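You operate a simulated robot arm through the tools that you are given. There is no shell and no other tool.

You run a simulated two-armed robot. Do the job below in one go: nothing can be reset, and whatever is moved stays where it is left.

Task
Set the dosing pump by the green wall card and start it.
Fine: open the green valve, press the grey prime button twice, and switch on last.

The check looks at the end state, three seconds after you hand in, the way a careful person would. Anything else that was tipped, shoved, dropped, spilled or broken makes it a failure.

Robot
Two 7-joint arms with two-finger grippers on one trunk, on a base that drives. Base frame: it is fixed to the floor where the robot stands at the start and does not move with it; the origin is under the middle of the robot, x ahead of it, y to its left, z up. Lengths are in m, angles in rad, forces in N, time in s.
The left shoulder is at the start at [0.05, 0.216, 1.246], the right one opposite. With the tool pointing down near the work surface each hand reaches from about 0.22 to 0.78 m from the robot's upright axis, wherever it stands, measured 20 degrees to its own side. Places, roughly: air isolator [0.7, 1.6, 1.4]; black line lever [0.7, -0.8, 1.2]; black louvre lever [0.6, 0.8, 1.4]; blue air valve [0.6, 0.7, 1.1]; blue pump speed knob [0.5, -0.1, 0.9]; blue wall card [0.8, 0.2, 1.3]; board main switch [0.5, 1.8, 0.9]; compressor switch [0.6, 0.9, 1.2]; dosing pump switch [0.6, 0, 1]; green air button [0.7, 1.5, 1.5]; green vacuum button [0.7, 2.2, 1.5]; green wall card [0.8, -0.1, 1.3]; green water button [0.7, 1.8, 1.5]; green water valve [0.7, 0.2, 1]; grey prime button [0.6, -0.1, 1]; orange vent valve [0.5, -0.6, 0.9]. Payload 3.18 kg a hand.
Tool frame (each hand has its own): the origin (TCP) lies between the finger pads and is the grasp point; the fingertips stand 0.03 m ahead of it; z points along the fingers, y is the line along which they close. Largest opening 0.144 m; the body of the gripper starts 0.103 m behind the TCP.
Orientation is told as [roll, pitch, yaw] about the base's x, y, z axes, in that order, counted from this pose: with the fingers straight down and closing along the base's y, the tool's x points along the base's -x, its y along +y and its z along -z.

Tools
- The arms move only by the tool send_rows. It takes "left_rows", "right_rows" or both (then of equal length, played together; a hand with none holds still); each is one flat list of numbers, 7 for each row, row after row: the opening in per cent of the stroke, from 0 (shut) to 100 (fully open), then the shift along the tool's x, y, z in m, then the turn, a rotation vector about the tool's x, y, z in rad. In form: [gripper, dx, dy, dz, wx, wy, wz, gripper, dx, dy, dz, wx, wy, wz, ...]. A call has 1 to 20 rows; each row shifts and turns the commanded pose from where the row before left it, along the tool's axes as they then stand. A row lasts 0.2 s, in which the tool goes at most 0.05 m and 0.15 rad; a call with a longer step from one row to the next is refused whole, and so is a gripper value outside its range. Where a pose cannot be reached the arm comes as near as it can. A force on the tool above 40 N (or 10 N above the force at the start of the call, whichever is more), or a blocked arm, ends the call early, and 0.2 s more pass. The fingers move at their own pace and stop on an object; they squeeze with about 43 N. The grip force told is the motor's: it shows also when the fingers shut on nothing. Time passes only in rows, and 0.2 s behind the last, so rows that do not move let the fingers close. The reply holds the time, the measured pose of the TCP, the force on the tool along the base axes, the opening and the grip force, in the units named above and with some noise, with the torque about the TCP (base axes, N m) and any sound that the robot's microphone picked up.
- Cameras (640 x 400 px; columns grow to the right, rows downward): "scene" is now at [0.1296, -0.0061, 1.4356]; the picture's right is [-0.06, -1.00, 0.00], its down [-0.57, 0.04, -0.82] and it looks along [0.82, -0.05, -0.57] (base axes); focal length 214 px, centre (320, 200). "left" rides on the left gripper at [0.076, -0.016, -0.143] in its tool frame; the picture's right is [0.21, 0.98, 0.00], its down [-0.84, 0.18, -0.51] and it looks along [-0.50, 0.11, 0.86] (tool axes); focal length 218 px, centre (320, 200). "right" rides on the right gripper at [0.076, 0.016, -0.143] in its tool frame; the picture's right is [-0.21, 0.98, 0.00], its down [-0.84, -0.18, -0.51] and it looks along [-0.50, -0.11, 0.86] (tool axes); focal length 218 px, centre (320, 200).
- grab_frame(camera): a new picture of that camera. It takes no simulated time.
- slide_trunk(by): slides the trunk up (or, below 0, down) by that many m; the arms and the scene camera ride with it, the base frame stays. It gives what a move gives, with no picture.
- steer(legs): drives the robot by 1 to 6 legs, each [ahead, left, turn to the left] in m, m and rad, along the robot's own axes; the way and the turn of a leg run together, so that a leg with both is an arc; at most 1.5 m and 3.142 rad a leg. The arms and the cameras ride along, it lands a little off, and it stops where it bumps. It gives what a move gives.
- head_to(pan, tilt): turns the head with the scene camera to pan (to the left, within 1.396 rad either way) and tilt (down, from -0.506 to 1.204), counted from straight ahead of the robot. It gives what a move gives.
- pixel_to_xyz(camera, pixels): for up to 12 pixels [column, row] of the newest picture of that camera ("zoom" is the newest enlarged one), the place [x, y, z] in the base frame of the surface seen there, good to about 0.002 m. It takes no simulated time.
- enlarge(camera, box): a new picture of the part [left, top, right, bottom] of that camera's present view, enlarged. It takes no simulated time.
- sign_off(): hands the job in; it is judged then, once.

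Open the grippers and draw the arms clear of the work before you hand the job in, unless the task says otherwise.

The tools are called as a command line: name --argument value ..., lists and objects as JSON in quotes. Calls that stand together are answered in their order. send_rows: Moves the arms, as the interface text tells. Its arguments: {"type":"object","properties":{"left_rows":{"type":"array","items":{"type":"number"}},"right_rows":{"type":"array","items":{"type":"number"}}},"required":[]} The other tools are called the same way: slide_trunk (by) slides the trunk up or down; steer (legs) drives the base; head_to (pan, tilt) turns the head that bears the scene camera; grab_frame (camera) takes a picture; pixel_to_xyz (camera, pixels) gives the place of the surface under pixels of a picture; enlarge (camera, box) takes an enlarged picture of a part of a camera's view; sign_off () hands the job in.

At the start:

```text
time_s: 0.0
left_ee_pos: [0.3245, 0.1106, 1.33]
left_ee_rot: [-0.002, 0.001, 0.002]
left_force: [-0.4, 0.2, -0.4]
left_torque: [-0.04, 0.0, -0.01]
left_width: 0.144
left_finger_force: 0.1
right_ee_pos: [0.3642, -0.2103, 1.2794]
right_ee_rot: [-0.001, 0.002, 0.0]
right_force: [-0.1, -0.3, -0.4]
right_torque: [0.02, -0.02, 0.01]
right_width: 0.144
right_finger_force: 0.0
trunk travel left (down, up): [-0.325, 0.044]
robot x, y, heading: [0.0009, 0.0026, -0.001]
head pan, tilt: [-0.063, 0.611]
```

scene: 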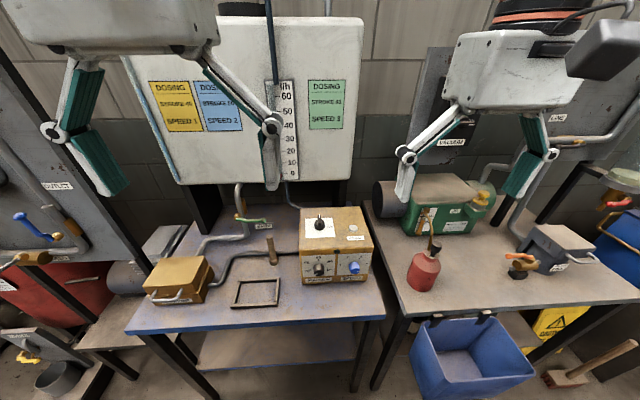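
right: 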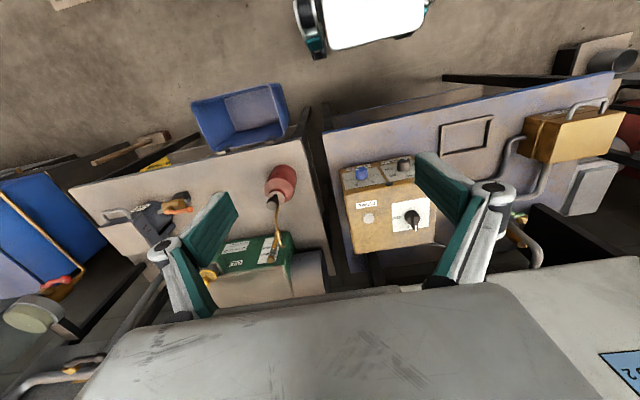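
left: 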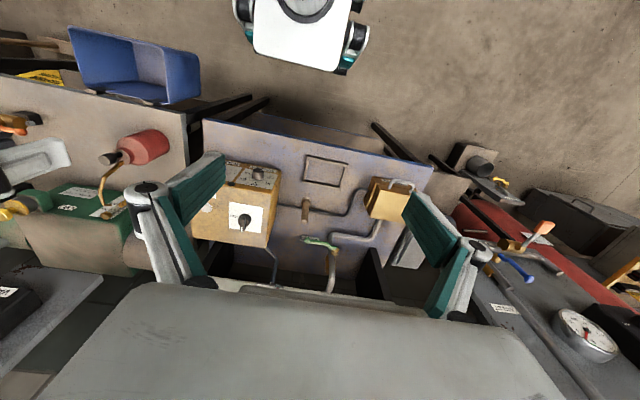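

The scene shows the green card at about (327,103) and the pump box at about (335,245). I'll enlarge both to read them.

enlarge --camera "scene" --box '[270, 70, 360, 190]'

enlarge --camera "scene" --box '[290, 195, 386, 295]'

enlarge --camera "scene" --box '[190, 170, 320, 310]'

```text
3.33 times, centred on (315, 130) of scene
```

zoom: 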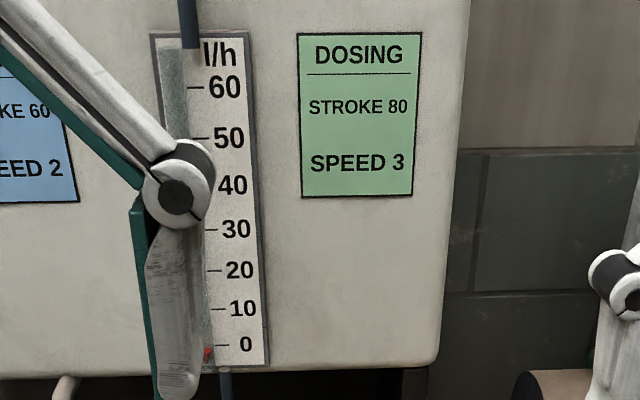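

```text
4.00 times, centred on (338, 245) of scene
```

zoom: 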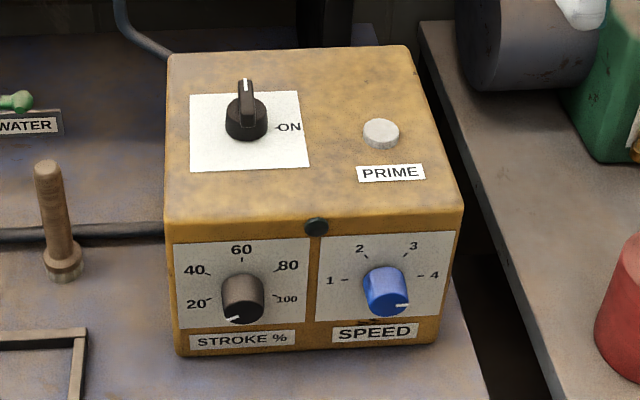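

```text
2.86 times, centred on (255, 240) of scene
```

zoom: 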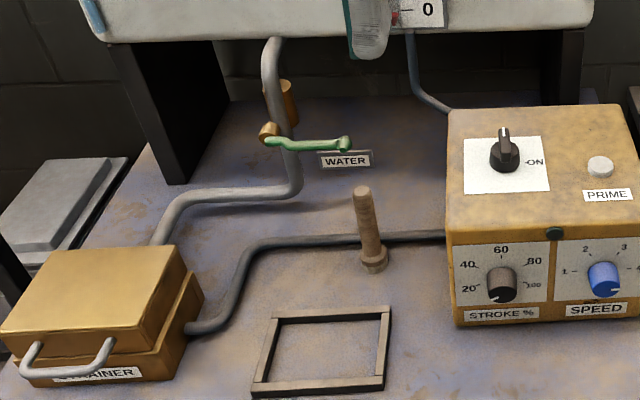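

The green card reads STROKE 80, SPEED 3. I'll zoom tightly on the knobs, around (330,268), and on the valve, around (250,218).

enlarge --camera "scene" --box '[298, 250, 378, 290]'

pixel_to_xyz --camera "scene" --pixels '[[320, 270], [354, 268], [352, 238], [319, 224], [319, 216], [240, 216], [264, 220], [303, 284], [368, 279], [362, 207], [301, 210], [269, 240]]'

enlarge --camera "scene" --box '[220, 180, 290, 240]'

enlarge --camera "scene" --box '[300, 205, 372, 250]'

```text
8.00 times, centred on (338, 270) of scene
```

zoom: 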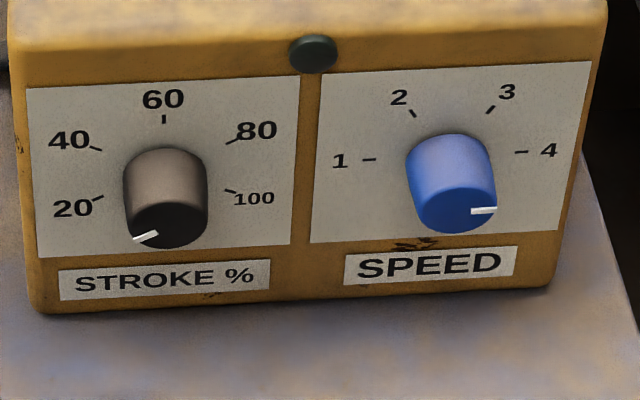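

```text
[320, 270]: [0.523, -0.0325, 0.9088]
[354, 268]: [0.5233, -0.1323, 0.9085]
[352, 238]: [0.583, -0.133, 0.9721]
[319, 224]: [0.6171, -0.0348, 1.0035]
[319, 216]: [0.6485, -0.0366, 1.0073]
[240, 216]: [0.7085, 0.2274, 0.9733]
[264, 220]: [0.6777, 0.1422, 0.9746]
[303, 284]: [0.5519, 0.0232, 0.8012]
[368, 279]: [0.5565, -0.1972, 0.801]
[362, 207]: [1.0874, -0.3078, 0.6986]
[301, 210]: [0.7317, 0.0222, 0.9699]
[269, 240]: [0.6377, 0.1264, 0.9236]
```

```text
6.67 times, centred on (255, 210) of scene
```

zoom: 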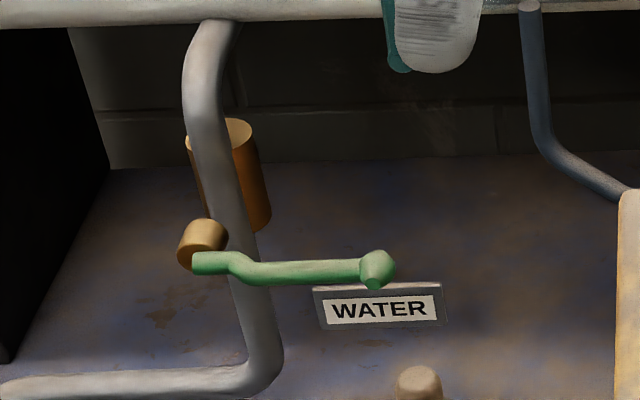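

```text
8.89 times, centred on (336, 228) of scene
```

zoom: 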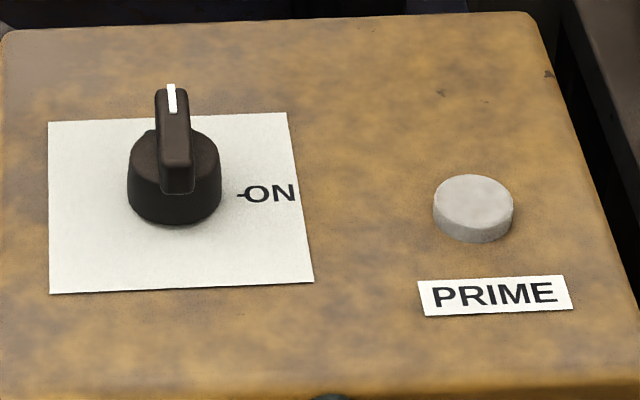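

I need the panel plane and the tick angles, so I'll probe the ticks and knob faces in an enlarged view of the front panel.

enlarge --camera "scene" --box '[298, 250, 378, 290]'

pixel_to_xyz --camera "zoom" --pixels '[[101, 197], [98, 149], [164, 119], [231, 141], [229, 191], [140, 236], [157, 233], [166, 222], [166, 160], [35, 85], [285, 235], [40, 250]]'

pixel_to_xyz --camera "zoom" --pixels '[[370, 160], [413, 114], [491, 109], [521, 152], [476, 211], [495, 210], [455, 208], [448, 145], [313, 52], [313, 65], [40, 25], [40, 300]]'

```text
8.00 times, centred on (338, 270) of scene
```

zoom: 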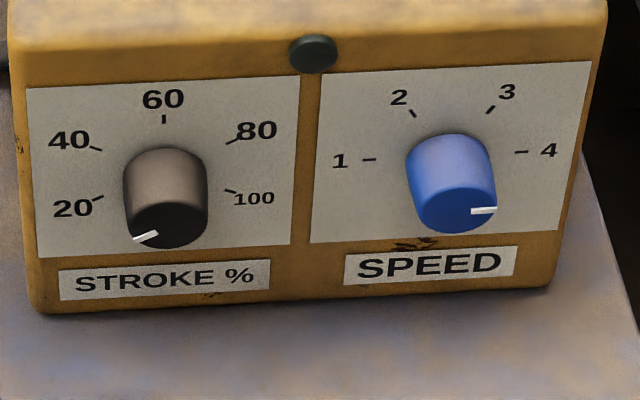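

```text
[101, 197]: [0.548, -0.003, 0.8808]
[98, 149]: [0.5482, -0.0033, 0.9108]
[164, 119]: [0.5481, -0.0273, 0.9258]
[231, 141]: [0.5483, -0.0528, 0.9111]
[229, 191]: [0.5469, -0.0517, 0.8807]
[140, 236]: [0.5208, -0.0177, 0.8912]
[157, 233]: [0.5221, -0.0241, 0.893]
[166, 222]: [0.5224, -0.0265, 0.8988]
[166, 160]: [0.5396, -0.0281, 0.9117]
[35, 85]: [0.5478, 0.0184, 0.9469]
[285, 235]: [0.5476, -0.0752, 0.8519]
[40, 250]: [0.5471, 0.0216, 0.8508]
```

```text
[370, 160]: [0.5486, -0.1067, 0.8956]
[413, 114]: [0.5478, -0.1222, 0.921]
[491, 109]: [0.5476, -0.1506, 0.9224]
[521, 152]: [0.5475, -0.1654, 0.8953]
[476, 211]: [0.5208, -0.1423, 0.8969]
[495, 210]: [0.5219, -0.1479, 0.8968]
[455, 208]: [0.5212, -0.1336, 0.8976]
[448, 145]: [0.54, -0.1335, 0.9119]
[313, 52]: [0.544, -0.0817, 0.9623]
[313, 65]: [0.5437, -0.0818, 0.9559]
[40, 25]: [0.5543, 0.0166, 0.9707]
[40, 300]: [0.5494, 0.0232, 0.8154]
```

The panel is vertical at x≈0.548. The stroke knob centre is about (y −0.0275, z 0.898) and its marker is at 20; the speed knob centre is about (y −0.136, z 0.895) and its marker is at 4. Next I'll look at the valve from the left hand camera, near (322,245).

enlarge --camera "left" --box '[270, 180, 390, 300]'

enlarge --camera "right" --box '[330, 140, 540, 280]'

enlarge --camera "scene" --box '[100, 220, 400, 400]'

pixel_to_xyz --camera "scene" --pixels '[[130, 331], [384, 316], [240, 300], [278, 300], [275, 258], [270, 236], [348, 160], [180, 185], [245, 190], [247, 205], [252, 232], [241, 219]]'

```text
3.33 times, centred on (330, 240) of left
```

zoom: 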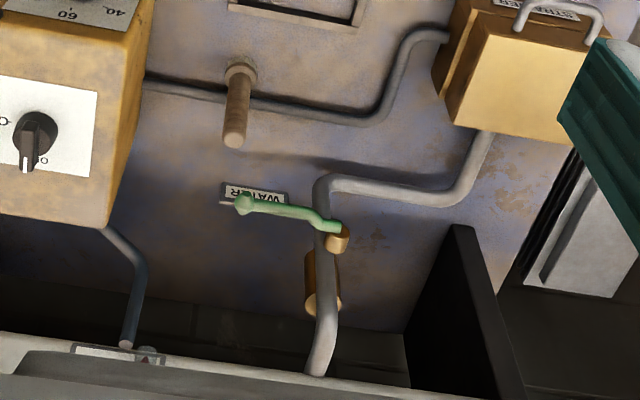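

```text
2.86 times, centred on (435, 210) of right
```

zoom: 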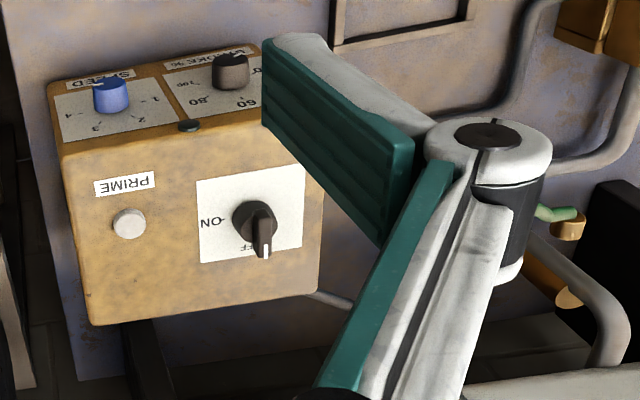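

```text
2.13 times, centred on (250, 310) of scene
```

zoom: 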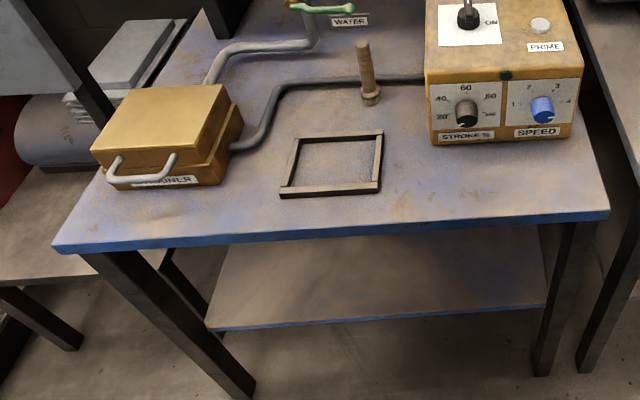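

```text
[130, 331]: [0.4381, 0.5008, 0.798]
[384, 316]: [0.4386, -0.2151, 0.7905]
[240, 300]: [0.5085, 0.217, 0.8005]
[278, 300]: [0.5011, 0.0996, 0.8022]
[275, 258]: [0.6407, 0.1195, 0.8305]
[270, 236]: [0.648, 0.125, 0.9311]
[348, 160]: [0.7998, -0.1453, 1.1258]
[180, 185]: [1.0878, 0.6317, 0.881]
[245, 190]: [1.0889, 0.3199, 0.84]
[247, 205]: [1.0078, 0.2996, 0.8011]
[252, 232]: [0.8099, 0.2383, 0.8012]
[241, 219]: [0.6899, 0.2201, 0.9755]
```

I'll probe the valve geometry (hub, lever, pipe, gold body) in a tight scene zoom.

enlarge --camera "scene" --box '[220, 180, 290, 240]'

pixel_to_xyz --camera "zoom" --pixels '[[203, 230], [187, 255], [200, 262], [240, 268], [300, 272], [350, 271], [378, 262], [375, 285], [210, 100], [225, 190], [250, 300], [255, 180]]'

pixel_to_xyz --camera "zoom" --pixels '[[205, 40], [195, 80], [215, 140], [240, 230], [262, 350], [150, 387], [238, 130], [230, 125], [378, 310], [418, 375], [260, 220], [192, 160]]'

```text
6.67 times, centred on (255, 210) of scene
```

zoom: 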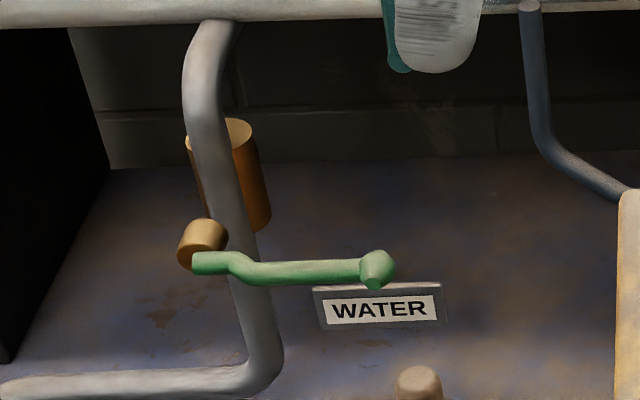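

```text
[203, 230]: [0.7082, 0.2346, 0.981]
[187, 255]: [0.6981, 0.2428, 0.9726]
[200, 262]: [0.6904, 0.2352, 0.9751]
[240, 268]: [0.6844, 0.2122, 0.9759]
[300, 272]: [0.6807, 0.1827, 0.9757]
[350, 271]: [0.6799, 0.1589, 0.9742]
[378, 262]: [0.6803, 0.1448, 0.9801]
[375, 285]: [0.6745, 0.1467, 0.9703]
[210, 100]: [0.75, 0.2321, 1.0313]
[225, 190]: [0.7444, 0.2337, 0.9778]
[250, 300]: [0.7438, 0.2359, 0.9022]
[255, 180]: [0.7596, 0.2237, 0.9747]
```

```text
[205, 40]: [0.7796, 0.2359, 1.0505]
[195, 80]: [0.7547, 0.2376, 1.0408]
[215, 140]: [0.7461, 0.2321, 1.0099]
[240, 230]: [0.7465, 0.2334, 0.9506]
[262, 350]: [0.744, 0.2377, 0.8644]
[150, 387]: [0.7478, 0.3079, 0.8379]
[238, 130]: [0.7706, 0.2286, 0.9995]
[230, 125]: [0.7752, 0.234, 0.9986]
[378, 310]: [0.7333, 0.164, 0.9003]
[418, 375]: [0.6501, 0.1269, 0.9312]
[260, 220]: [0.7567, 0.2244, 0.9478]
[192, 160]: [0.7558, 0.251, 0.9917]
```

The pipe is vertical at about y 0.236. The valve stem points towards the robot and the lever lies across the pipe towards −y, so it is closed; it has to go to vertical. I'll back up 0.1 m to give the arms room for horizontal approaches.

steer --legs '[[-0.1, 0, 0]]'

```text
time_s: 1.1
left_ee_pos: [0.2244, 0.111, 1.3287]
left_ee_rot: [-0.002, 0.0, 0.001]
left_force: [0.4, -0.1, -0.7]
left_torque: [-0.04, -0.01, 0.0]
left_width: 0.144
left_finger_force: 0.1
right_ee_pos: [0.2628, -0.2107, 1.28]
right_ee_rot: [-0.001, 0.001, -0.002]
right_force: [-0.3, 0.4, 0.5]
right_torque: [0.01, -0.03, 0.01]
right_width: 0.1438
right_finger_force: 0.1
trunk travel left (down, up): [-0.325, 0.044]
robot x, y, heading: [-0.0998, 0.0004, -0.003]
head pan, tilt: [-0.063, 0.611]
```

The right arm goes forward and down, then pitches up so the fingers point ahead (+x), still well clear of the bench.

send_rows --right_rows '[45, -0.035, 0, 0.035, 0, 0, 0, 45, -0.035, 0, 0.035, 0, 0, 0, 45, -0.035, 0, 0.035, 0, 0, 0, 45, -0.035, 0, 0.035, 0, 0, 0, 45, 0, 0, 0, 0, -0.1428, 0, 45, 0, 0, 0, 0, -0.1428, 0, 45, 0, 0, 0, 0, -0.1428, 0, 45, 0, 0, 0, 0, -0.1428, 0, 45, 0, 0, 0, 0, -0.1428, 0, 45, 0, 0, 0, 0, -0.1428, 0, 45, 0, 0, 0, 0, -0.1428, 0, 45, 0, 0, 0, 0, -0.1428, 0, 45, 0, 0, 0, 0, -0.1428, 0, 45, 0, 0, 0, 0, -0.1428, 0, 45, 0, 0, 0, 0, -0.1428, 0]'

grab_frame --camera "scene"

grab_frame --camera "right"

```text
time_s: 4.5
left_ee_pos: [0.2264, 0.1085, 1.3286]
left_ee_rot: [-0.003, 0.003, 0.0]
left_force: [-0.8, 0.4, 0.2]
left_torque: [-0.03, 0.01, 0.0]
left_width: 0.1441
left_finger_force: 0.1
right_ee_pos: [0.4352, -0.1679, 1.2398]
right_ee_rot: [1.097, -1.263, -1.204]
right_force: [0.3, -0.5, 0.2]
right_torque: [-0.02, -0.01, -0.01]
right_width: 0.065
right_finger_force: 0.1
right hand out of reach, approached as far as the arm can: row 11, 12, 13, 14, 15
trunk travel left (down, up): [-0.325, 0.044]
robot x, y, heading: [-0.0947, -0.0038, -0.005]
head pan, tilt: [-0.063, 0.611]
stopped in row 15 (right hand): the arm was blocked; the commanded pose is now the measured one
```

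```text
taken
```

scene: 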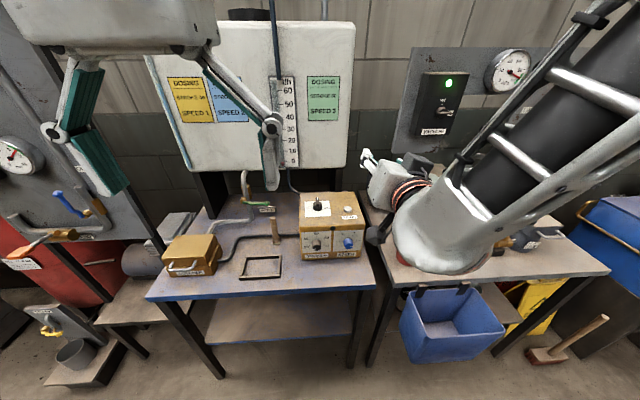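

```text
taken
```

right: 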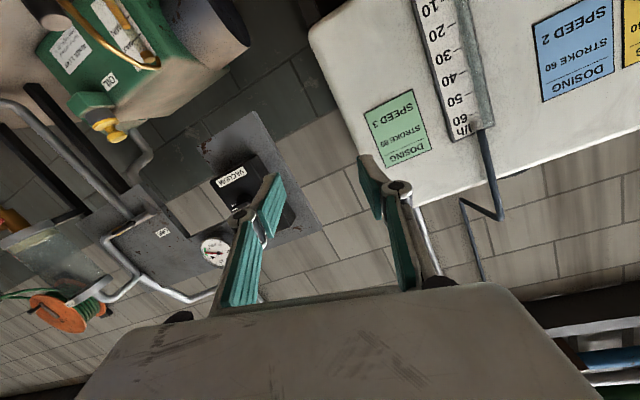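

The arm stalled near shoulder height with the fingers almost forward (tool z ≈ [0.99,−0.09,−0.14]). It needs to be lower, so I'll move it straight down 0.2 m, which is free air in front of the bench.

send_rows --right_rows '[45, 0.038, -0.0108, 0.0055, 0, 0, 0, 45, 0.038, -0.0108, 0.0055, 0, 0, 0, 45, 0.038, -0.0108, 0.0055, 0, 0, 0, 45, 0.038, -0.0108, 0.0055, 0, 0, 0, 45, 0.038, -0.0108, 0.0055, 0, 0, 0]'

grab_frame --camera "scene"

```text
time_s: 5.1
left_ee_pos: [0.2269, 0.1098, 1.3283]
left_ee_rot: [-0.002, 0.002, 0.002]
left_force: [0.0, 0.2, -0.3]
left_torque: [-0.05, 0.0, 0.0]
left_width: 0.1438
left_finger_force: 0.0
right_ee_pos: [0.4336, -0.1708, 1.2158]
right_ee_rot: [1.266, -1.073, -1.444]
right_force: [-0.5, -0.4, 0.9]
right_torque: [0.0, 0.01, -0.02]
right_width: 0.0648
right_finger_force: 0.1
right hand out of reach, approached as far as the arm can: row 1, 2, 3
trunk travel left (down, up): [-0.325, 0.044]
robot x, y, heading: [-0.0977, -0.002, 0.001]
head pan, tilt: [-0.063, 0.611]
stopped in row 3 (right hand): the arm was blocked; the commanded pose is now the measured one
```

```text
taken
```

scene: 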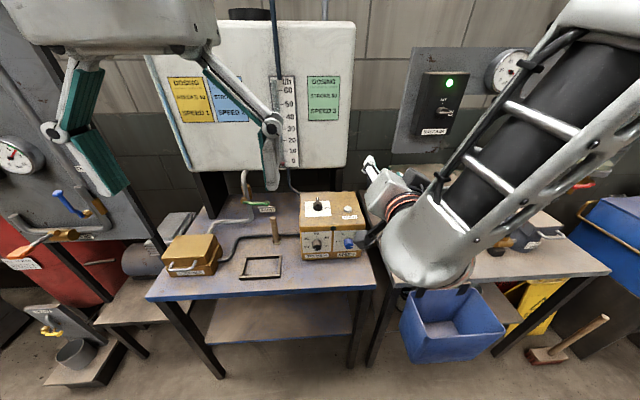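

The wrist is at its bend limit because the forearm drops too steeply. I'll back up further and lower the trunk so the forearm can lie flatter.

steer --legs '[[-0.22, 0, 0]]'

slide_trunk --by -0.25

grab_frame --camera "scene"

```text
time_s: 6.8
left_ee_pos: [0.0059, 0.1095, 1.3284]
left_ee_rot: [-0.004, 0.0, -0.001]
left_force: [-0.4, -0.4, -0.8]
left_torque: [-0.01, -0.04, -0.01]
left_width: 0.1439
left_finger_force: 0.0
right_ee_pos: [0.2123, -0.1702, 1.218]
right_ee_rot: [1.271, -1.073, -1.452]
right_force: [0.0, 1.1, 0.6]
right_torque: [0.02, -0.02, 0.02]
right_width: 0.0646
right_finger_force: 0.1
trunk travel left (down, up): [-0.325, 0.044]
robot x, y, heading: [-0.3177, 0.0038, 0.001]
head pan, tilt: [-0.063, 0.611]
```

```text
time_s: 8.3
left_ee_pos: [0.0246, 0.1095, 1.1654]
left_ee_rot: [-0.007, 0.037, 0.005]
left_force: [11.6, 5.6, -4.3]
left_torque: [-0.74, 1.57, -0.35]
left_width: 0.144
left_finger_force: 0.1
right_ee_pos: [0.2446, -0.1709, 0.9506]
right_ee_rot: [0.838, -1.0, -1.077]
right_force: [0.6, 0.3, -0.1]
right_torque: [0.01, -0.01, 0.01]
right_width: 0.0645
right_finger_force: 0.0
trunk travel left (down, up): [-0.174, 0.196]
robot x, y, heading: [-0.3167, -0.0022, -0.003]
head pan, tilt: [-0.063, 0.611]
stopped: the force on the tool passed its limit at 63 N (the readings are from after the stop); the commanded pose is now the measured one
```

```text
taken
```

scene: 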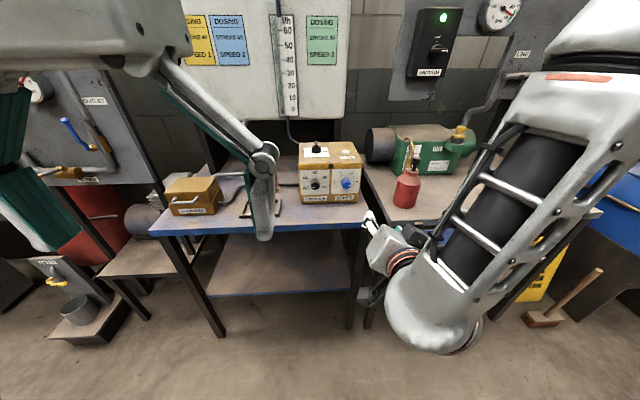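

The slide stopped on contact at the left hand (force ≈ [11.6, 5.6, −4.3]). I'll check the left and right cameras for what is touching.

grab_frame --camera "left"

grab_frame --camera "right"

head_to --pan 0.5 --tilt 0.9

grab_frame --camera "scene"

```text
taken
```

left: 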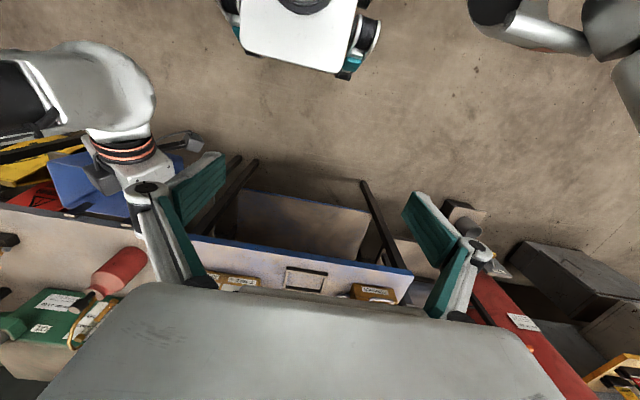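

```text
taken
```

right: 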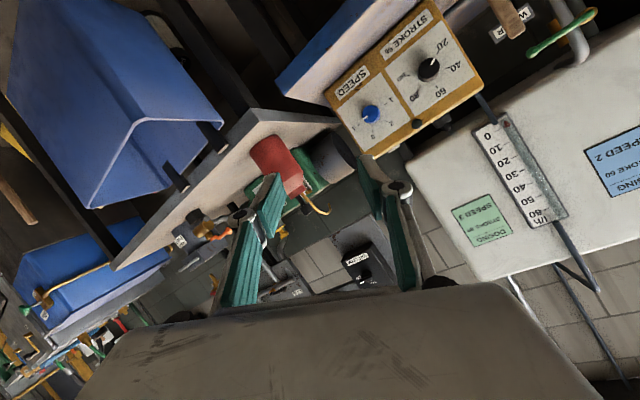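

```text
time_s: 9.3
left_ee_pos: [0.0202, 0.1099, 1.1685]
left_ee_rot: [-0.005, 0.029, 0.005]
left_force: [12.8, 26.6, -22.6]
left_torque: [-3.58, 0.04, -1.97]
left_width: 0.1438
left_finger_force: 0.0
right_ee_pos: [0.2399, -0.1717, 0.9569]
right_ee_rot: [0.849, -1.002, -1.086]
right_force: [-0.2, -0.6, -0.2]
right_torque: [-0.03, -0.02, -0.02]
right_width: 0.0648
right_finger_force: 0.1
trunk travel left (down, up): [-0.174, 0.196]
robot x, y, heading: [-0.3172, 0.0029, -0.003]
head pan, tilt: [0.499, 0.901]
```

```text
taken
```

scene: 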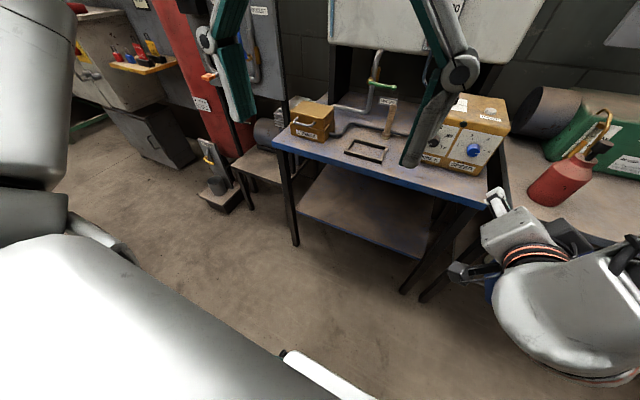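

The left hand is resting against my own head: the force pushes it forward, left and down. I'll move the left hand that way, into free air.

send_rows --left_rows '[40, -0.025, 0.03, 0.025, 0, 0, 0, 40, -0.025, 0.03, 0.025, 0, 0, 0, 40, -0.025, 0.03, 0.015, 0, 0, 0, 40, -0.025, 0.03, 0.0, 0, 0, 0, 40, -0.025, 0.03, 0.0, 0, 0, 0, 40, -0.025, 0.03, 0.0, 0, 0, 0]'

slide_trunk --by -0.1

grab_frame --camera "scene"

```text
time_s: 10.7
left_ee_pos: [0.1673, 0.2904, 1.0971]
left_ee_rot: [-0.008, 0.028, 0.006]
left_force: [0.8, 0.2, 0.7]
left_torque: [-0.04, 0.06, -0.02]
left_width: 0.0575
left_finger_force: 0.1
right_ee_pos: [0.241, -0.1698, 0.9565]
right_ee_rot: [0.848, -1.005, -1.085]
right_force: [-0.5, 0.4, 0.5]
right_torque: [0.02, 0.01, 0.01]
right_width: 0.065
right_finger_force: 0.0
trunk travel left (down, up): [-0.174, 0.196]
robot x, y, heading: [-0.3216, -0.001, -0.001]
head pan, tilt: [0.499, 0.901]
```

```text
time_s: 12.0
left_ee_pos: [0.1658, 0.2907, 1.0005]
left_ee_rot: [-0.006, 0.025, 0.005]
left_force: [-0.4, -0.2, 0.9]
left_torque: [0.0, -0.04, -0.03]
left_width: 0.0574
left_finger_force: 0.0
right_ee_pos: [0.23, -0.1698, 0.6979]
right_ee_rot: [0.402, -0.779, -0.735]
right_force: [-0.8, -0.3, 0.2]
right_torque: [-0.01, 0.04, -0.01]
right_width: 0.065
right_finger_force: 0.0
trunk travel left (down, up): [-0.074, 0.296]
robot x, y, heading: [-0.3155, 0.0, -0.007]
head pan, tilt: [0.499, 0.901]
```

```text
taken
```

scene: 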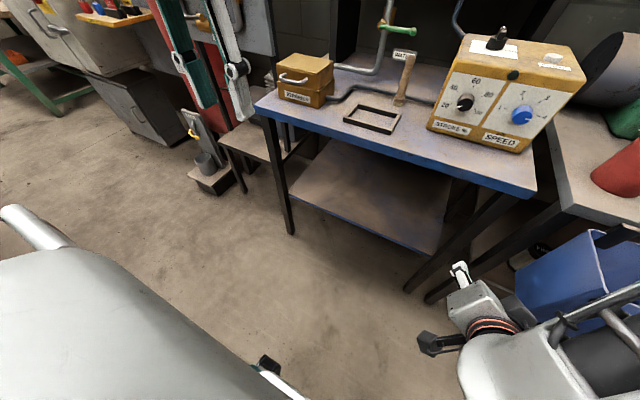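

The right TCP sagged to z 0.70 with the fingers pitched down, below bench height but in front of it. I'll lift it and bring it forward in free air, then check the pose.

send_rows --right_rows '[45, -0.0345, 0.018, -0.0057, 0, 0, 0, 45, -0.0345, 0.018, -0.0057, 0, 0, 0, 45, -0.0345, 0.018, -0.0057, 0, 0, 0, 45, -0.0345, 0.018, -0.0057, 0, 0, 0, 45, -0.0345, 0.018, -0.0057, 0, 0, 0, 45, -0.0345, 0.018, -0.0057, 0, 0, 0, 45, -0.0345, 0.018, -0.0057, 0, 0, 0]'

grab_frame --camera "scene"

```text
time_s: 13.6
left_ee_pos: [0.1677, 0.2899, 0.998]
left_ee_rot: [-0.008, 0.03, 0.005]
left_force: [-0.2, -0.1, -0.9]
left_torque: [0.02, -0.01, 0.0]
left_width: 0.0576
left_finger_force: 0.1
right_ee_pos: [0.3824, -0.1705, 0.9275]
right_ee_rot: [0.397, -0.779, -0.732]
right_force: [-0.2, -0.4, -0.3]
right_torque: [0.01, 0.03, 0.0]
right_width: 0.0646
right_finger_force: 0.1
trunk travel left (down, up): [-0.074, 0.296]
robot x, y, heading: [-0.3183, -0.0003, -0.009]
head pan, tilt: [0.499, 0.901]
```

```text
taken
```

scene: 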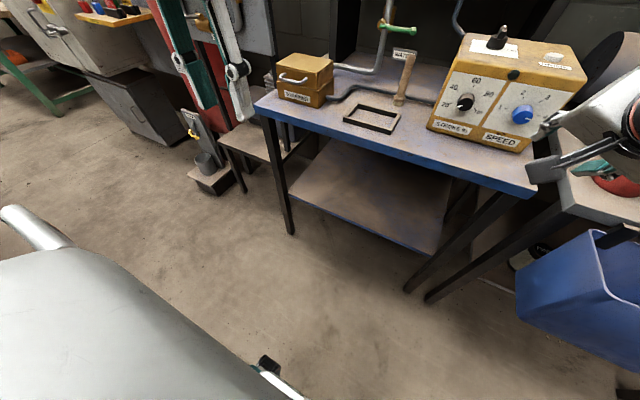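

The lift worked: TCP at [0.382, −0.171, 0.928]. I'll rotate the hand to point straight ahead.

send_rows --right_rows '[45, 0, 0, 0, -0.0394, -0.0838, -0.0535, 45, 0, 0, 0, -0.0394, -0.0838, -0.0535, 45, 0, 0, 0, -0.0394, -0.0838, -0.0535, 45, 0, 0, 0, -0.0394, -0.0838, -0.0535, 45, 0, 0, 0, -0.0394, -0.0838, -0.0535, 45, 0, 0, 0, -0.0394, -0.0838, -0.0535, 45, 0, 0, 0, -0.0394, -0.0838, -0.0535, 45, 0, 0, 0, -0.0394, -0.0838, -0.0535]'

head_to --pan -0.1 --tilt 0.4

grab_frame --camera "scene"

grab_frame --camera "right"

```text
time_s: 15.4
left_ee_pos: [0.1669, 0.2899, 0.9984]
left_ee_rot: [-0.006, 0.03, 0.007]
left_force: [-0.4, 0.5, -1.0]
left_torque: [0.0, -0.05, -0.01]
left_width: 0.0574
left_finger_force: 0.0
right_ee_pos: [0.3819, -0.1701, 0.927]
right_ee_rot: [0.471, -1.121, -0.653]
right_force: [-0.8, 0.2, 0.2]
right_torque: [0.02, -0.02, 0.06]
right_width: 0.0645
right_finger_force: 0.0
right hand out of reach, approached as far as the arm can: row 4, 5, 6, 7, 8
trunk travel left (down, up): [-0.074, 0.296]
robot x, y, heading: [-0.3159, 0.0013, -0.005]
head pan, tilt: [0.499, 0.901]
```

```text
time_s: 16.4
left_ee_pos: [0.1675, 0.2894, 0.9981]
left_ee_rot: [-0.006, 0.03, 0.005]
left_force: [-0.2, -0.2, 0.7]
left_torque: [0.01, 0.0, -0.01]
left_width: 0.0576
left_finger_force: 0.0
right_ee_pos: [0.3823, -0.1693, 0.9278]
right_ee_rot: [0.472, -1.122, -0.653]
right_force: [0.4, -0.4, 0.7]
right_torque: [0.02, 0.01, -0.01]
right_width: 0.0647
right_finger_force: 0.0
trunk travel left (down, up): [-0.074, 0.296]
robot x, y, heading: [-0.3187, 0.0012, -0.007]
head pan, tilt: [-0.099, 0.4]
```

```text
taken
```

scene: 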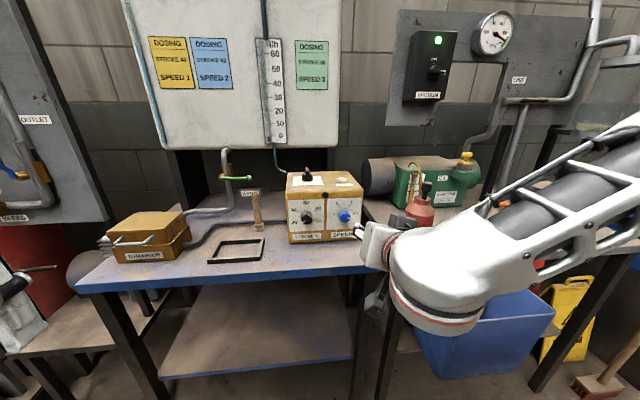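

```text
taken
```

right: 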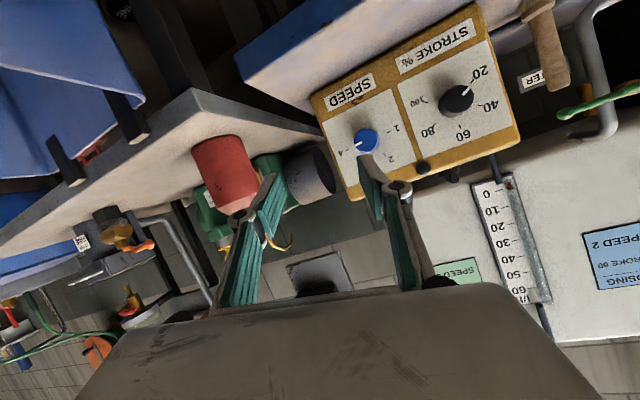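

The wrist still lacks about 22° of pitch because the arm is folded up. I'll back up another 0.17 m and drop the trunk a little so the arm can stretch out.

steer --legs '[[-0.17, 0, 0]]'

slide_trunk --by -0.05

```text
time_s: 17.9
left_ee_pos: [-0.0026, 0.2903, 0.9981]
left_ee_rot: [-0.007, 0.03, 0.003]
left_force: [0.4, -0.4, 0.5]
left_torque: [0.0, -0.02, -0.02]
left_width: 0.0575
left_finger_force: 0.1
right_ee_pos: [0.2096, -0.17, 0.9271]
right_ee_rot: [0.471, -1.123, -0.653]
right_force: [-0.2, 0.2, -0.3]
right_torque: [0.0, 0.03, 0.03]
right_width: 0.0646
right_finger_force: 0.1
trunk travel left (down, up): [-0.074, 0.296]
robot x, y, heading: [-0.4886, 0.0027, -0.005]
head pan, tilt: [-0.099, 0.4]
```

```text
time_s: 18.8
left_ee_pos: [-0.0038, 0.2897, 0.9494]
left_ee_rot: [-0.007, 0.027, 0.003]
left_force: [0.3, 0.5, 1.0]
left_torque: [0.01, -0.06, 0.01]
left_width: 0.0579
left_finger_force: 0.1
right_ee_pos: [0.2195, -0.1696, 0.7941]
right_ee_rot: [0.288, -0.981, -0.495]
right_force: [-0.1, -0.1, -0.2]
right_torque: [0.0, 0.0, 0.02]
right_width: 0.0648
right_finger_force: 0.0
trunk travel left (down, up): [-0.024, 0.346]
robot x, y, heading: [-0.4866, 0.0007, -0.003]
head pan, tilt: [-0.099, 0.4]
```

The pose is now [0.22, −0.17, 0.794] with the fingers pitched down about 32°. I'll extend forward and up to about x 0.40, z 0.925, then level the hand.

send_rows --right_rows '[45, -0.0327, 0.0109, 0.0135, 0, 0, 0, 45, -0.0327, 0.0109, 0.0135, 0, 0, 0, 45, -0.0327, 0.0109, 0.0135, 0, 0, 0, 45, -0.0327, 0.0109, 0.0135, 0, 0, 0, 45, -0.0327, 0.0109, 0.0135, 0, 0, 0, 45, -0.0327, 0.0109, 0.0135, 0, 0, 0, 45, 0, 0, 0, -0.0403, -0.1091, -0.0451, 45, 0, 0, 0, -0.0403, -0.1091, -0.0451, 45, 0, 0, 0, -0.0403, -0.1091, -0.0451, 45, 0, 0, 0, -0.0403, -0.1091, -0.0451, 45, 0, 0, 0, -0.0403, -0.1091, -0.0451]'

grab_frame --camera "scene"

grab_frame --camera "right"

```text
time_s: 21.2
left_ee_pos: [-0.0021, 0.2899, 0.9477]
left_ee_rot: [-0.007, 0.029, 0.005]
left_force: [0.6, -0.2, -0.2]
left_torque: [0.02, -0.02, -0.03]
left_width: 0.0575
left_finger_force: 0.0
right_ee_pos: [0.4045, -0.172, 0.9287]
right_ee_rot: [0.318, -1.26, -0.424]
right_force: [0.5, 0.8, -0.7]
right_torque: [0.01, 0.02, 0.01]
right_width: 0.0648
right_finger_force: 0.1
right hand out of reach, approached as far as the arm can: row 9, 10, 11
trunk travel left (down, up): [-0.024, 0.346]
robot x, y, heading: [-0.4908, 0.0007, -0.001]
head pan, tilt: [-0.099, 0.4]
```

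```text
taken
```

scene: 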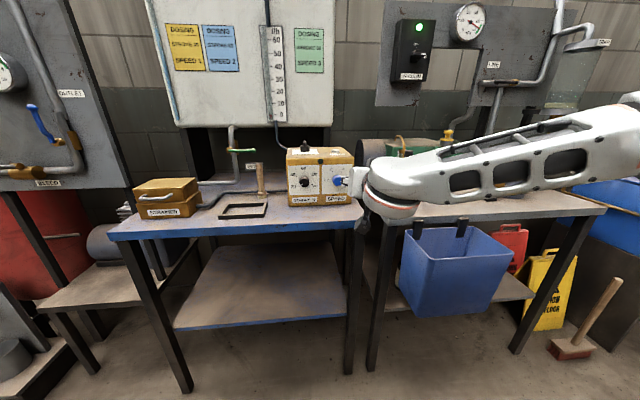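

```text
taken
```

right: 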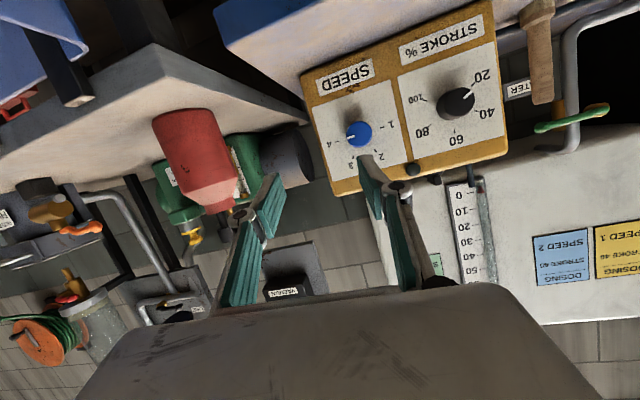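

The pitch is better but still about 17° short; the forearm comes in from the right. I'll test whether yawing the hand inwards (to the left) frees the wrist, still 12 cm in front of the panel.

send_rows --right_rows '[45, 0, 0, -0.01, -0.14, 0, 0, 45, 0, 0, -0.01, -0.14, 0, 0, 45, 0, 0, 0, -0.14, 0, 0, 45, 0, 0, 0, -0.14, 0, 0]'

```text
time_s: 22.2
left_ee_pos: [-0.0022, 0.2888, 0.9478]
left_ee_rot: [-0.005, 0.032, 0.004]
left_force: [-0.4, -0.4, 0.2]
left_torque: [-0.03, -0.01, 0.01]
left_width: 0.0577
left_finger_force: 0.1
right_ee_pos: [0.3972, -0.1759, 0.9323]
right_ee_rot: [0.715, -1.241, -0.403]
right_force: [-0.1, -0.7, 0.4]
right_torque: [-0.02, -0.01, -0.02]
right_width: 0.0648
right_finger_force: 0.1
right hand out of reach, approached as far as the arm can: row 1, 2
trunk travel left (down, up): [-0.024, 0.346]
robot x, y, heading: [-0.4882, 0.0009, -0.008]
head pan, tilt: [-0.099, 0.4]
```

Yawing inwards helped; those rows became reachable. I'll try to level the pitch and roll at this yaw.

send_rows --right_rows '[45, 0, 0, 0, -0.009, -0.082, -0.073, 45, 0, 0, 0, -0.009, -0.082, -0.073, 45, 0, 0, 0, -0.009, -0.082, -0.073]'

```text
time_s: 23.0
left_ee_pos: [-0.0019, 0.2895, 0.9483]
left_ee_rot: [-0.007, 0.028, 0.004]
left_force: [0.7, 0.0, 0.1]
left_torque: [0.01, -0.01, -0.03]
left_width: 0.0574
left_finger_force: 0.1
right_ee_pos: [0.396, -0.1836, 0.9293]
right_ee_rot: [0.735, -1.299, -0.385]
right_force: [0.6, -0.1, 0.4]
right_torque: [0.01, -0.02, 0.0]
right_width: 0.0648
right_finger_force: 0.0
right hand out of reach, approached as far as the arm can: row 1, 2, 3
trunk travel left (down, up): [-0.024, 0.346]
robot x, y, heading: [-0.4867, 0.0001, -0.003]
head pan, tilt: [-0.099, 0.4]
```

Still limited. To tell whether it is the roll or the bend that is limited, I'll roll the tool clockwise 0.45 rad and then pitch up.

send_rows --right_rows '[45, 0, 0, 0, 0, 0, 0.15, 45, 0, 0, 0, 0, 0, 0.15, 45, 0, 0, 0, 0, 0, 0.15, 45, 0, 0, 0, -0.059, -0.08, 0, 45, 0, 0, 0, -0.059, -0.08, 0]'

```text
time_s: 24.2
left_ee_pos: [-0.0012, 0.2877, 0.9471]
left_ee_rot: [-0.003, 0.033, 0.004]
left_force: [0.4, -0.3, 0.5]
left_torque: [0.07, 0.09, 0.0]
left_width: 0.0577
left_finger_force: 0.1
right_ee_pos: [0.3976, -0.21, 0.9152]
right_ee_rot: [1.339, -0.914, -1.003]
right_force: [0.2, -1.1, -0.3]
right_torque: [0.02, 0.06, 0.12]
right_width: 0.0648
right_finger_force: 0.1
right hand out of reach, approached as far as the arm can: row 4, 5
trunk travel left (down, up): [-0.024, 0.346]
robot x, y, heading: [-0.4892, 0.0013, -0.006]
head pan, tilt: [-0.099, 0.4]
```

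The bend is what's limited, so a forward-pointing grip isn't practical. Instead I'll keep the tool pointing down, grip each knob across its sides from above (finger width along the knob axis) and turn by leaning the hand. I'll retract the right hand and bring it back to pointing down.

send_rows --right_rows '[45, 0.0148, 0.0099, -0.0413, 0, 0, 0, 45, 0.0148, 0.0099, -0.0413, 0, 0, 0, 45, 0.0148, 0.0099, -0.0413, 0, 0, 0, 45, 0.0148, 0.0099, -0.0413, 0, 0, 0, 45, 0.0148, 0.0099, -0.0413, 0, 0, 0, 45, 0, 0, 0, 0.064, 0.1135, -0.0195, 45, 0, 0, 0, 0.064, 0.1135, -0.0195, 45, 0, 0, 0, 0.064, 0.1135, -0.0195, 45, 0, 0, 0, 0.064, 0.1135, -0.0195, 45, 0, 0, 0, 0.064, 0.1135, -0.0195, 45, 0, 0, 0, 0.064, 0.1135, -0.0195, 45, 0, 0, 0, 0.064, 0.1135, -0.0195, 45, 0, 0, 0, 0.064, 0.1135, -0.0195, 45, 0, 0, 0, 0.064, 0.1135, -0.0195, 45, 0, 0, 0, 0.064, 0.1135, -0.0195, 45, 0, 0, 0, 0.064, 0.1135, -0.0195]'

grab_frame --camera "scene"

```text
time_s: 27.6
left_ee_pos: [-0.0028, 0.2904, 0.9477]
left_ee_rot: [-0.008, 0.031, 0.004]
left_force: [-0.6, 1.0, -0.3]
left_torque: [-0.02, -0.04, 0.01]
left_width: 0.0576
left_finger_force: 0.2
right_ee_pos: [0.3454, -0.2244, 0.8684]
right_ee_rot: [0.109, -0.209, -0.053]
right_force: [0.2, -0.1, 0.0]
right_torque: [-0.05, -0.01, 0.0]
right_width: 0.0649
right_finger_force: 0.1
right hand out of reach, approached as far as the arm can: row 1, 2, 3, 4, 5, 15, 16
trunk travel left (down, up): [-0.024, 0.346]
robot x, y, heading: [-0.4887, 0.0045, -0.004]
head pan, tilt: [-0.099, 0.4]
```

```text
taken
```

scene: 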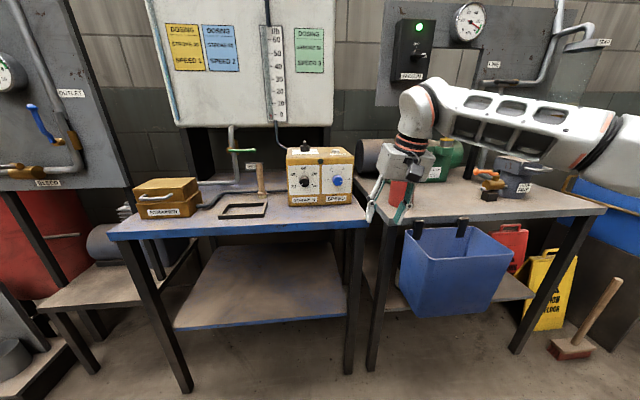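

Nearly pointing down at [0.345, −0.224, 0.868]. I'll pull it back, level it, and then raise the trunk again.

send_rows --right_rows '[45, 0.04, 0, -0.01, 0, 0, 0, 45, 0.04, 0, -0.01, 0, 0, 0, 45, 0.04, 0, -0.01, 0, 0, 0, 45, 0.0, 0, 0, 0.054, 0.104, -0.026, 45, 0.0, 0, 0, 0.054, 0.104, -0.026]'

slide_trunk --by 0.25

```text
time_s: 28.8
left_ee_pos: [-0.0014, 0.2912, 0.9479]
left_ee_rot: [-0.008, 0.029, 0.003]
left_force: [0.6, -0.2, -0.6]
left_torque: [0.0, 0.02, 0.03]
left_width: 0.0577
left_finger_force: 0.0
right_ee_pos: [0.2207, -0.2193, 0.8732]
right_ee_rot: [-0.005, -0.001, 0.008]
right_force: [0.2, -0.2, 0.1]
right_torque: [0.0, -0.01, 0.0]
right_width: 0.0648
right_finger_force: 0.0
trunk travel left (down, up): [-0.024, 0.346]
robot x, y, heading: [-0.4863, 0.0022, 0.001]
head pan, tilt: [-0.099, 0.4]
```

```text
time_s: 31.4
left_ee_pos: [-0.0017, 0.2911, 1.1973]
left_ee_rot: [-0.007, 0.03, 0.003]
left_force: [0.1, 0.8, -0.4]
left_torque: [0.01, 0.06, 0.01]
left_width: 0.0577
left_finger_force: 0.1
right_ee_pos: [0.0604, -0.2209, 1.4367]
right_ee_rot: [-0.017, -0.572, 0.01]
right_force: [-0.6, -0.6, 0.0]
right_torque: [-0.01, 0.03, 0.0]
right_width: 0.0649
right_finger_force: 0.2
trunk travel left (down, up): [-0.274, 0.096]
robot x, y, heading: [-0.4881, -0.0002, -0.002]
head pan, tilt: [-0.099, 0.4]
```

The right hand ended up higher and pitched back after the slide. I'll check the pictures before going on.

grab_frame --camera "scene"

grab_frame --camera "left"

grab_frame --camera "right"

```text
taken
```

scene: 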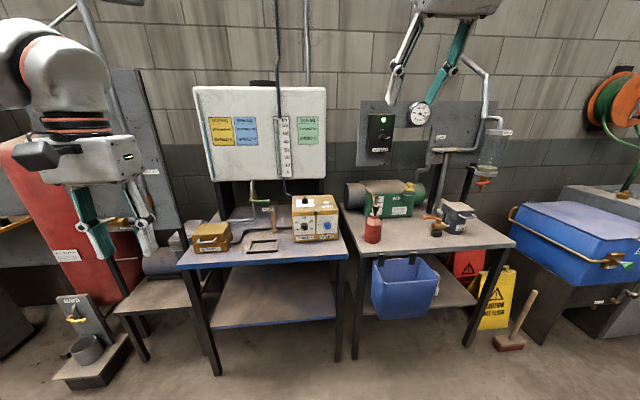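

```text
taken
```

left: 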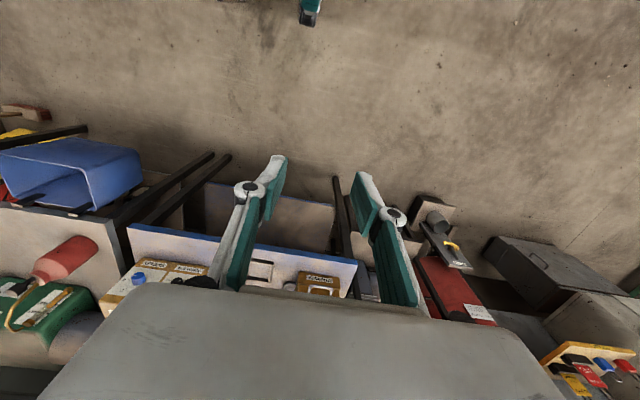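

```text
taken
```

right: 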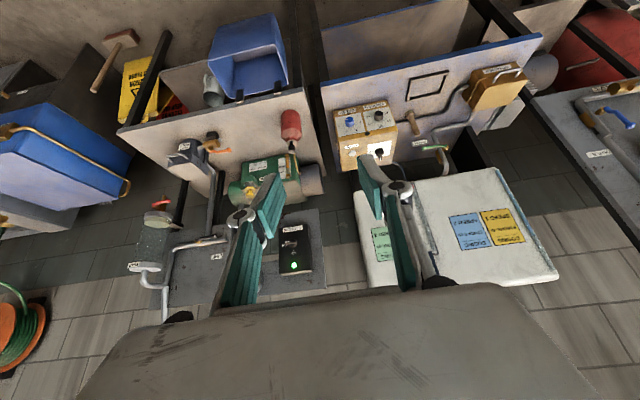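

Nothing was disturbed. I'll level the right hand to point straight down and lower it to about z 1.2, then drive forward.

send_rows --right_rows '[45, 0, 0, 0, 0, 0.143, 0, 45, 0, 0, 0, 0, 0.143, 0, 45, 0, 0, 0, 0, 0.143, 0, 45, 0, 0, 0, -0.017, 0.143, 0.01, 45, 0, 0, 0.045, 0, 0, 0, 45, 0, 0, 0.045, 0, 0, 0, 45, 0, 0, 0.045, 0, 0, 0, 45, 0, 0, 0.045, 0, 0, 0, 45, 0, 0, 0.045, 0, 0, 0]'

steer --legs '[[0.44, 0, 0]]'

head_to --pan -0.06 --tilt 0.65

grab_frame --camera "scene"

grab_frame --camera "right"

```text
time_s: 33.4
left_ee_pos: [-0.0007, 0.29, 1.1975]
left_ee_rot: [-0.007, 0.031, 0.004]
left_force: [0.4, -0.9, -0.4]
left_torque: [0.04, 0.03, -0.02]
left_width: 0.0577
left_finger_force: 0.0
right_ee_pos: [0.1821, -0.2198, 1.2248]
right_ee_rot: [0.02, -0.522, -0.002]
right_force: [0.2, -0.4, 0.3]
right_torque: [0.04, 0.05, 0.04]
right_width: 0.0646
right_finger_force: 0.1
right hand out of reach, approached as far as the arm can: row 1, 2, 3, 4
trunk travel left (down, up): [-0.274, 0.096]
robot x, y, heading: [-0.4874, 0.0047, -0.007]
head pan, tilt: [-0.099, 0.4]
```

```text
time_s: 36.1
left_ee_pos: [0.4448, 0.2882, 1.1977]
left_ee_rot: [-0.009, 0.031, 0.006]
left_force: [-0.2, 0.5, -0.4]
left_torque: [-0.02, 0.02, -0.01]
left_width: 0.0577
left_finger_force: 0.1
right_ee_pos: [0.628, -0.22, 1.2254]
right_ee_rot: [0.021, -0.521, 0.0]
right_force: [0.0, 0.0, -0.7]
right_torque: [0.01, 0.02, 0.01]
right_width: 0.0648
right_finger_force: 0.1
trunk travel left (down, up): [-0.274, 0.096]
robot x, y, heading: [-0.0398, 0.0023, -0.01]
head pan, tilt: [-0.099, 0.4]
```

```text
time_s: 36.8
left_ee_pos: [0.4438, 0.2865, 1.1982]
left_ee_rot: [-0.007, 0.029, 0.004]
left_force: [-1.5, 0.7, -0.2]
left_torque: [0.0, -0.03, -0.04]
left_width: 0.0578
left_finger_force: 0.1
right_ee_pos: [0.6276, -0.2201, 1.2257]
right_ee_rot: [0.022, -0.522, -0.001]
right_force: [0.3, -1.0, 0.4]
right_torque: [-0.03, 0.02, 0.01]
right_width: 0.0652
right_finger_force: 0.0
trunk travel left (down, up): [-0.274, 0.096]
robot x, y, heading: [-0.041, -0.0027, -0.005]
head pan, tilt: [-0.059, 0.649]
```

```text
taken
```

scene: 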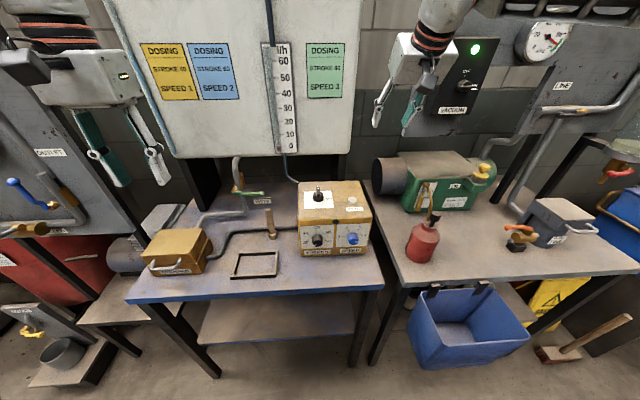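

```text
taken
```

right: 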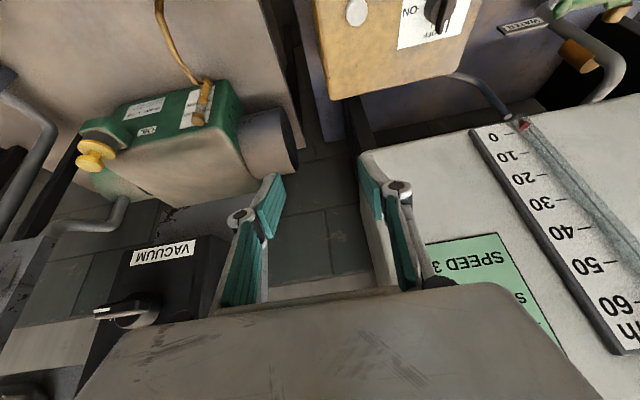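

The right hand is at [0.628, −0.22, 1.226], pitched forward. I'll pull it back 0.16 m and then level it.

send_rows --right_rows '[45, 0.0347, 0, -0.02, 0, 0, 0, 45, 0.0347, 0, -0.02, 0, 0, 0, 45, 0.0347, 0, -0.02, 0, 0, 0, 45, 0.0347, 0, -0.02, 0, 0, 0, 45, 0, 0, 0, -0.005, 0.1305, 0, 45, 0, 0, 0, -0.005, 0.1305, 0, 45, 0, 0, 0, -0.005, 0.1305, 0, 45, 0, 0, 0, -0.005, 0.1305, 0]'

```text
time_s: 38.6
left_ee_pos: [0.4441, 0.288, 1.1978]
left_ee_rot: [-0.008, 0.031, 0.004]
left_force: [0.1, 0.1, 0.6]
left_torque: [0.01, 0.0, 0.0]
left_width: 0.0574
left_finger_force: 0.1
right_ee_pos: [0.4662, -0.2213, 1.2269]
right_ee_rot: [0.036, 0.003, 0.014]
right_force: [-0.2, -0.4, 0.3]
right_torque: [0.03, 0.03, -0.01]
right_width: 0.0646
right_finger_force: 0.0
trunk travel left (down, up): [-0.274, 0.096]
robot x, y, heading: [-0.0412, 0.0003, -0.006]
head pan, tilt: [-0.059, 0.649]
```

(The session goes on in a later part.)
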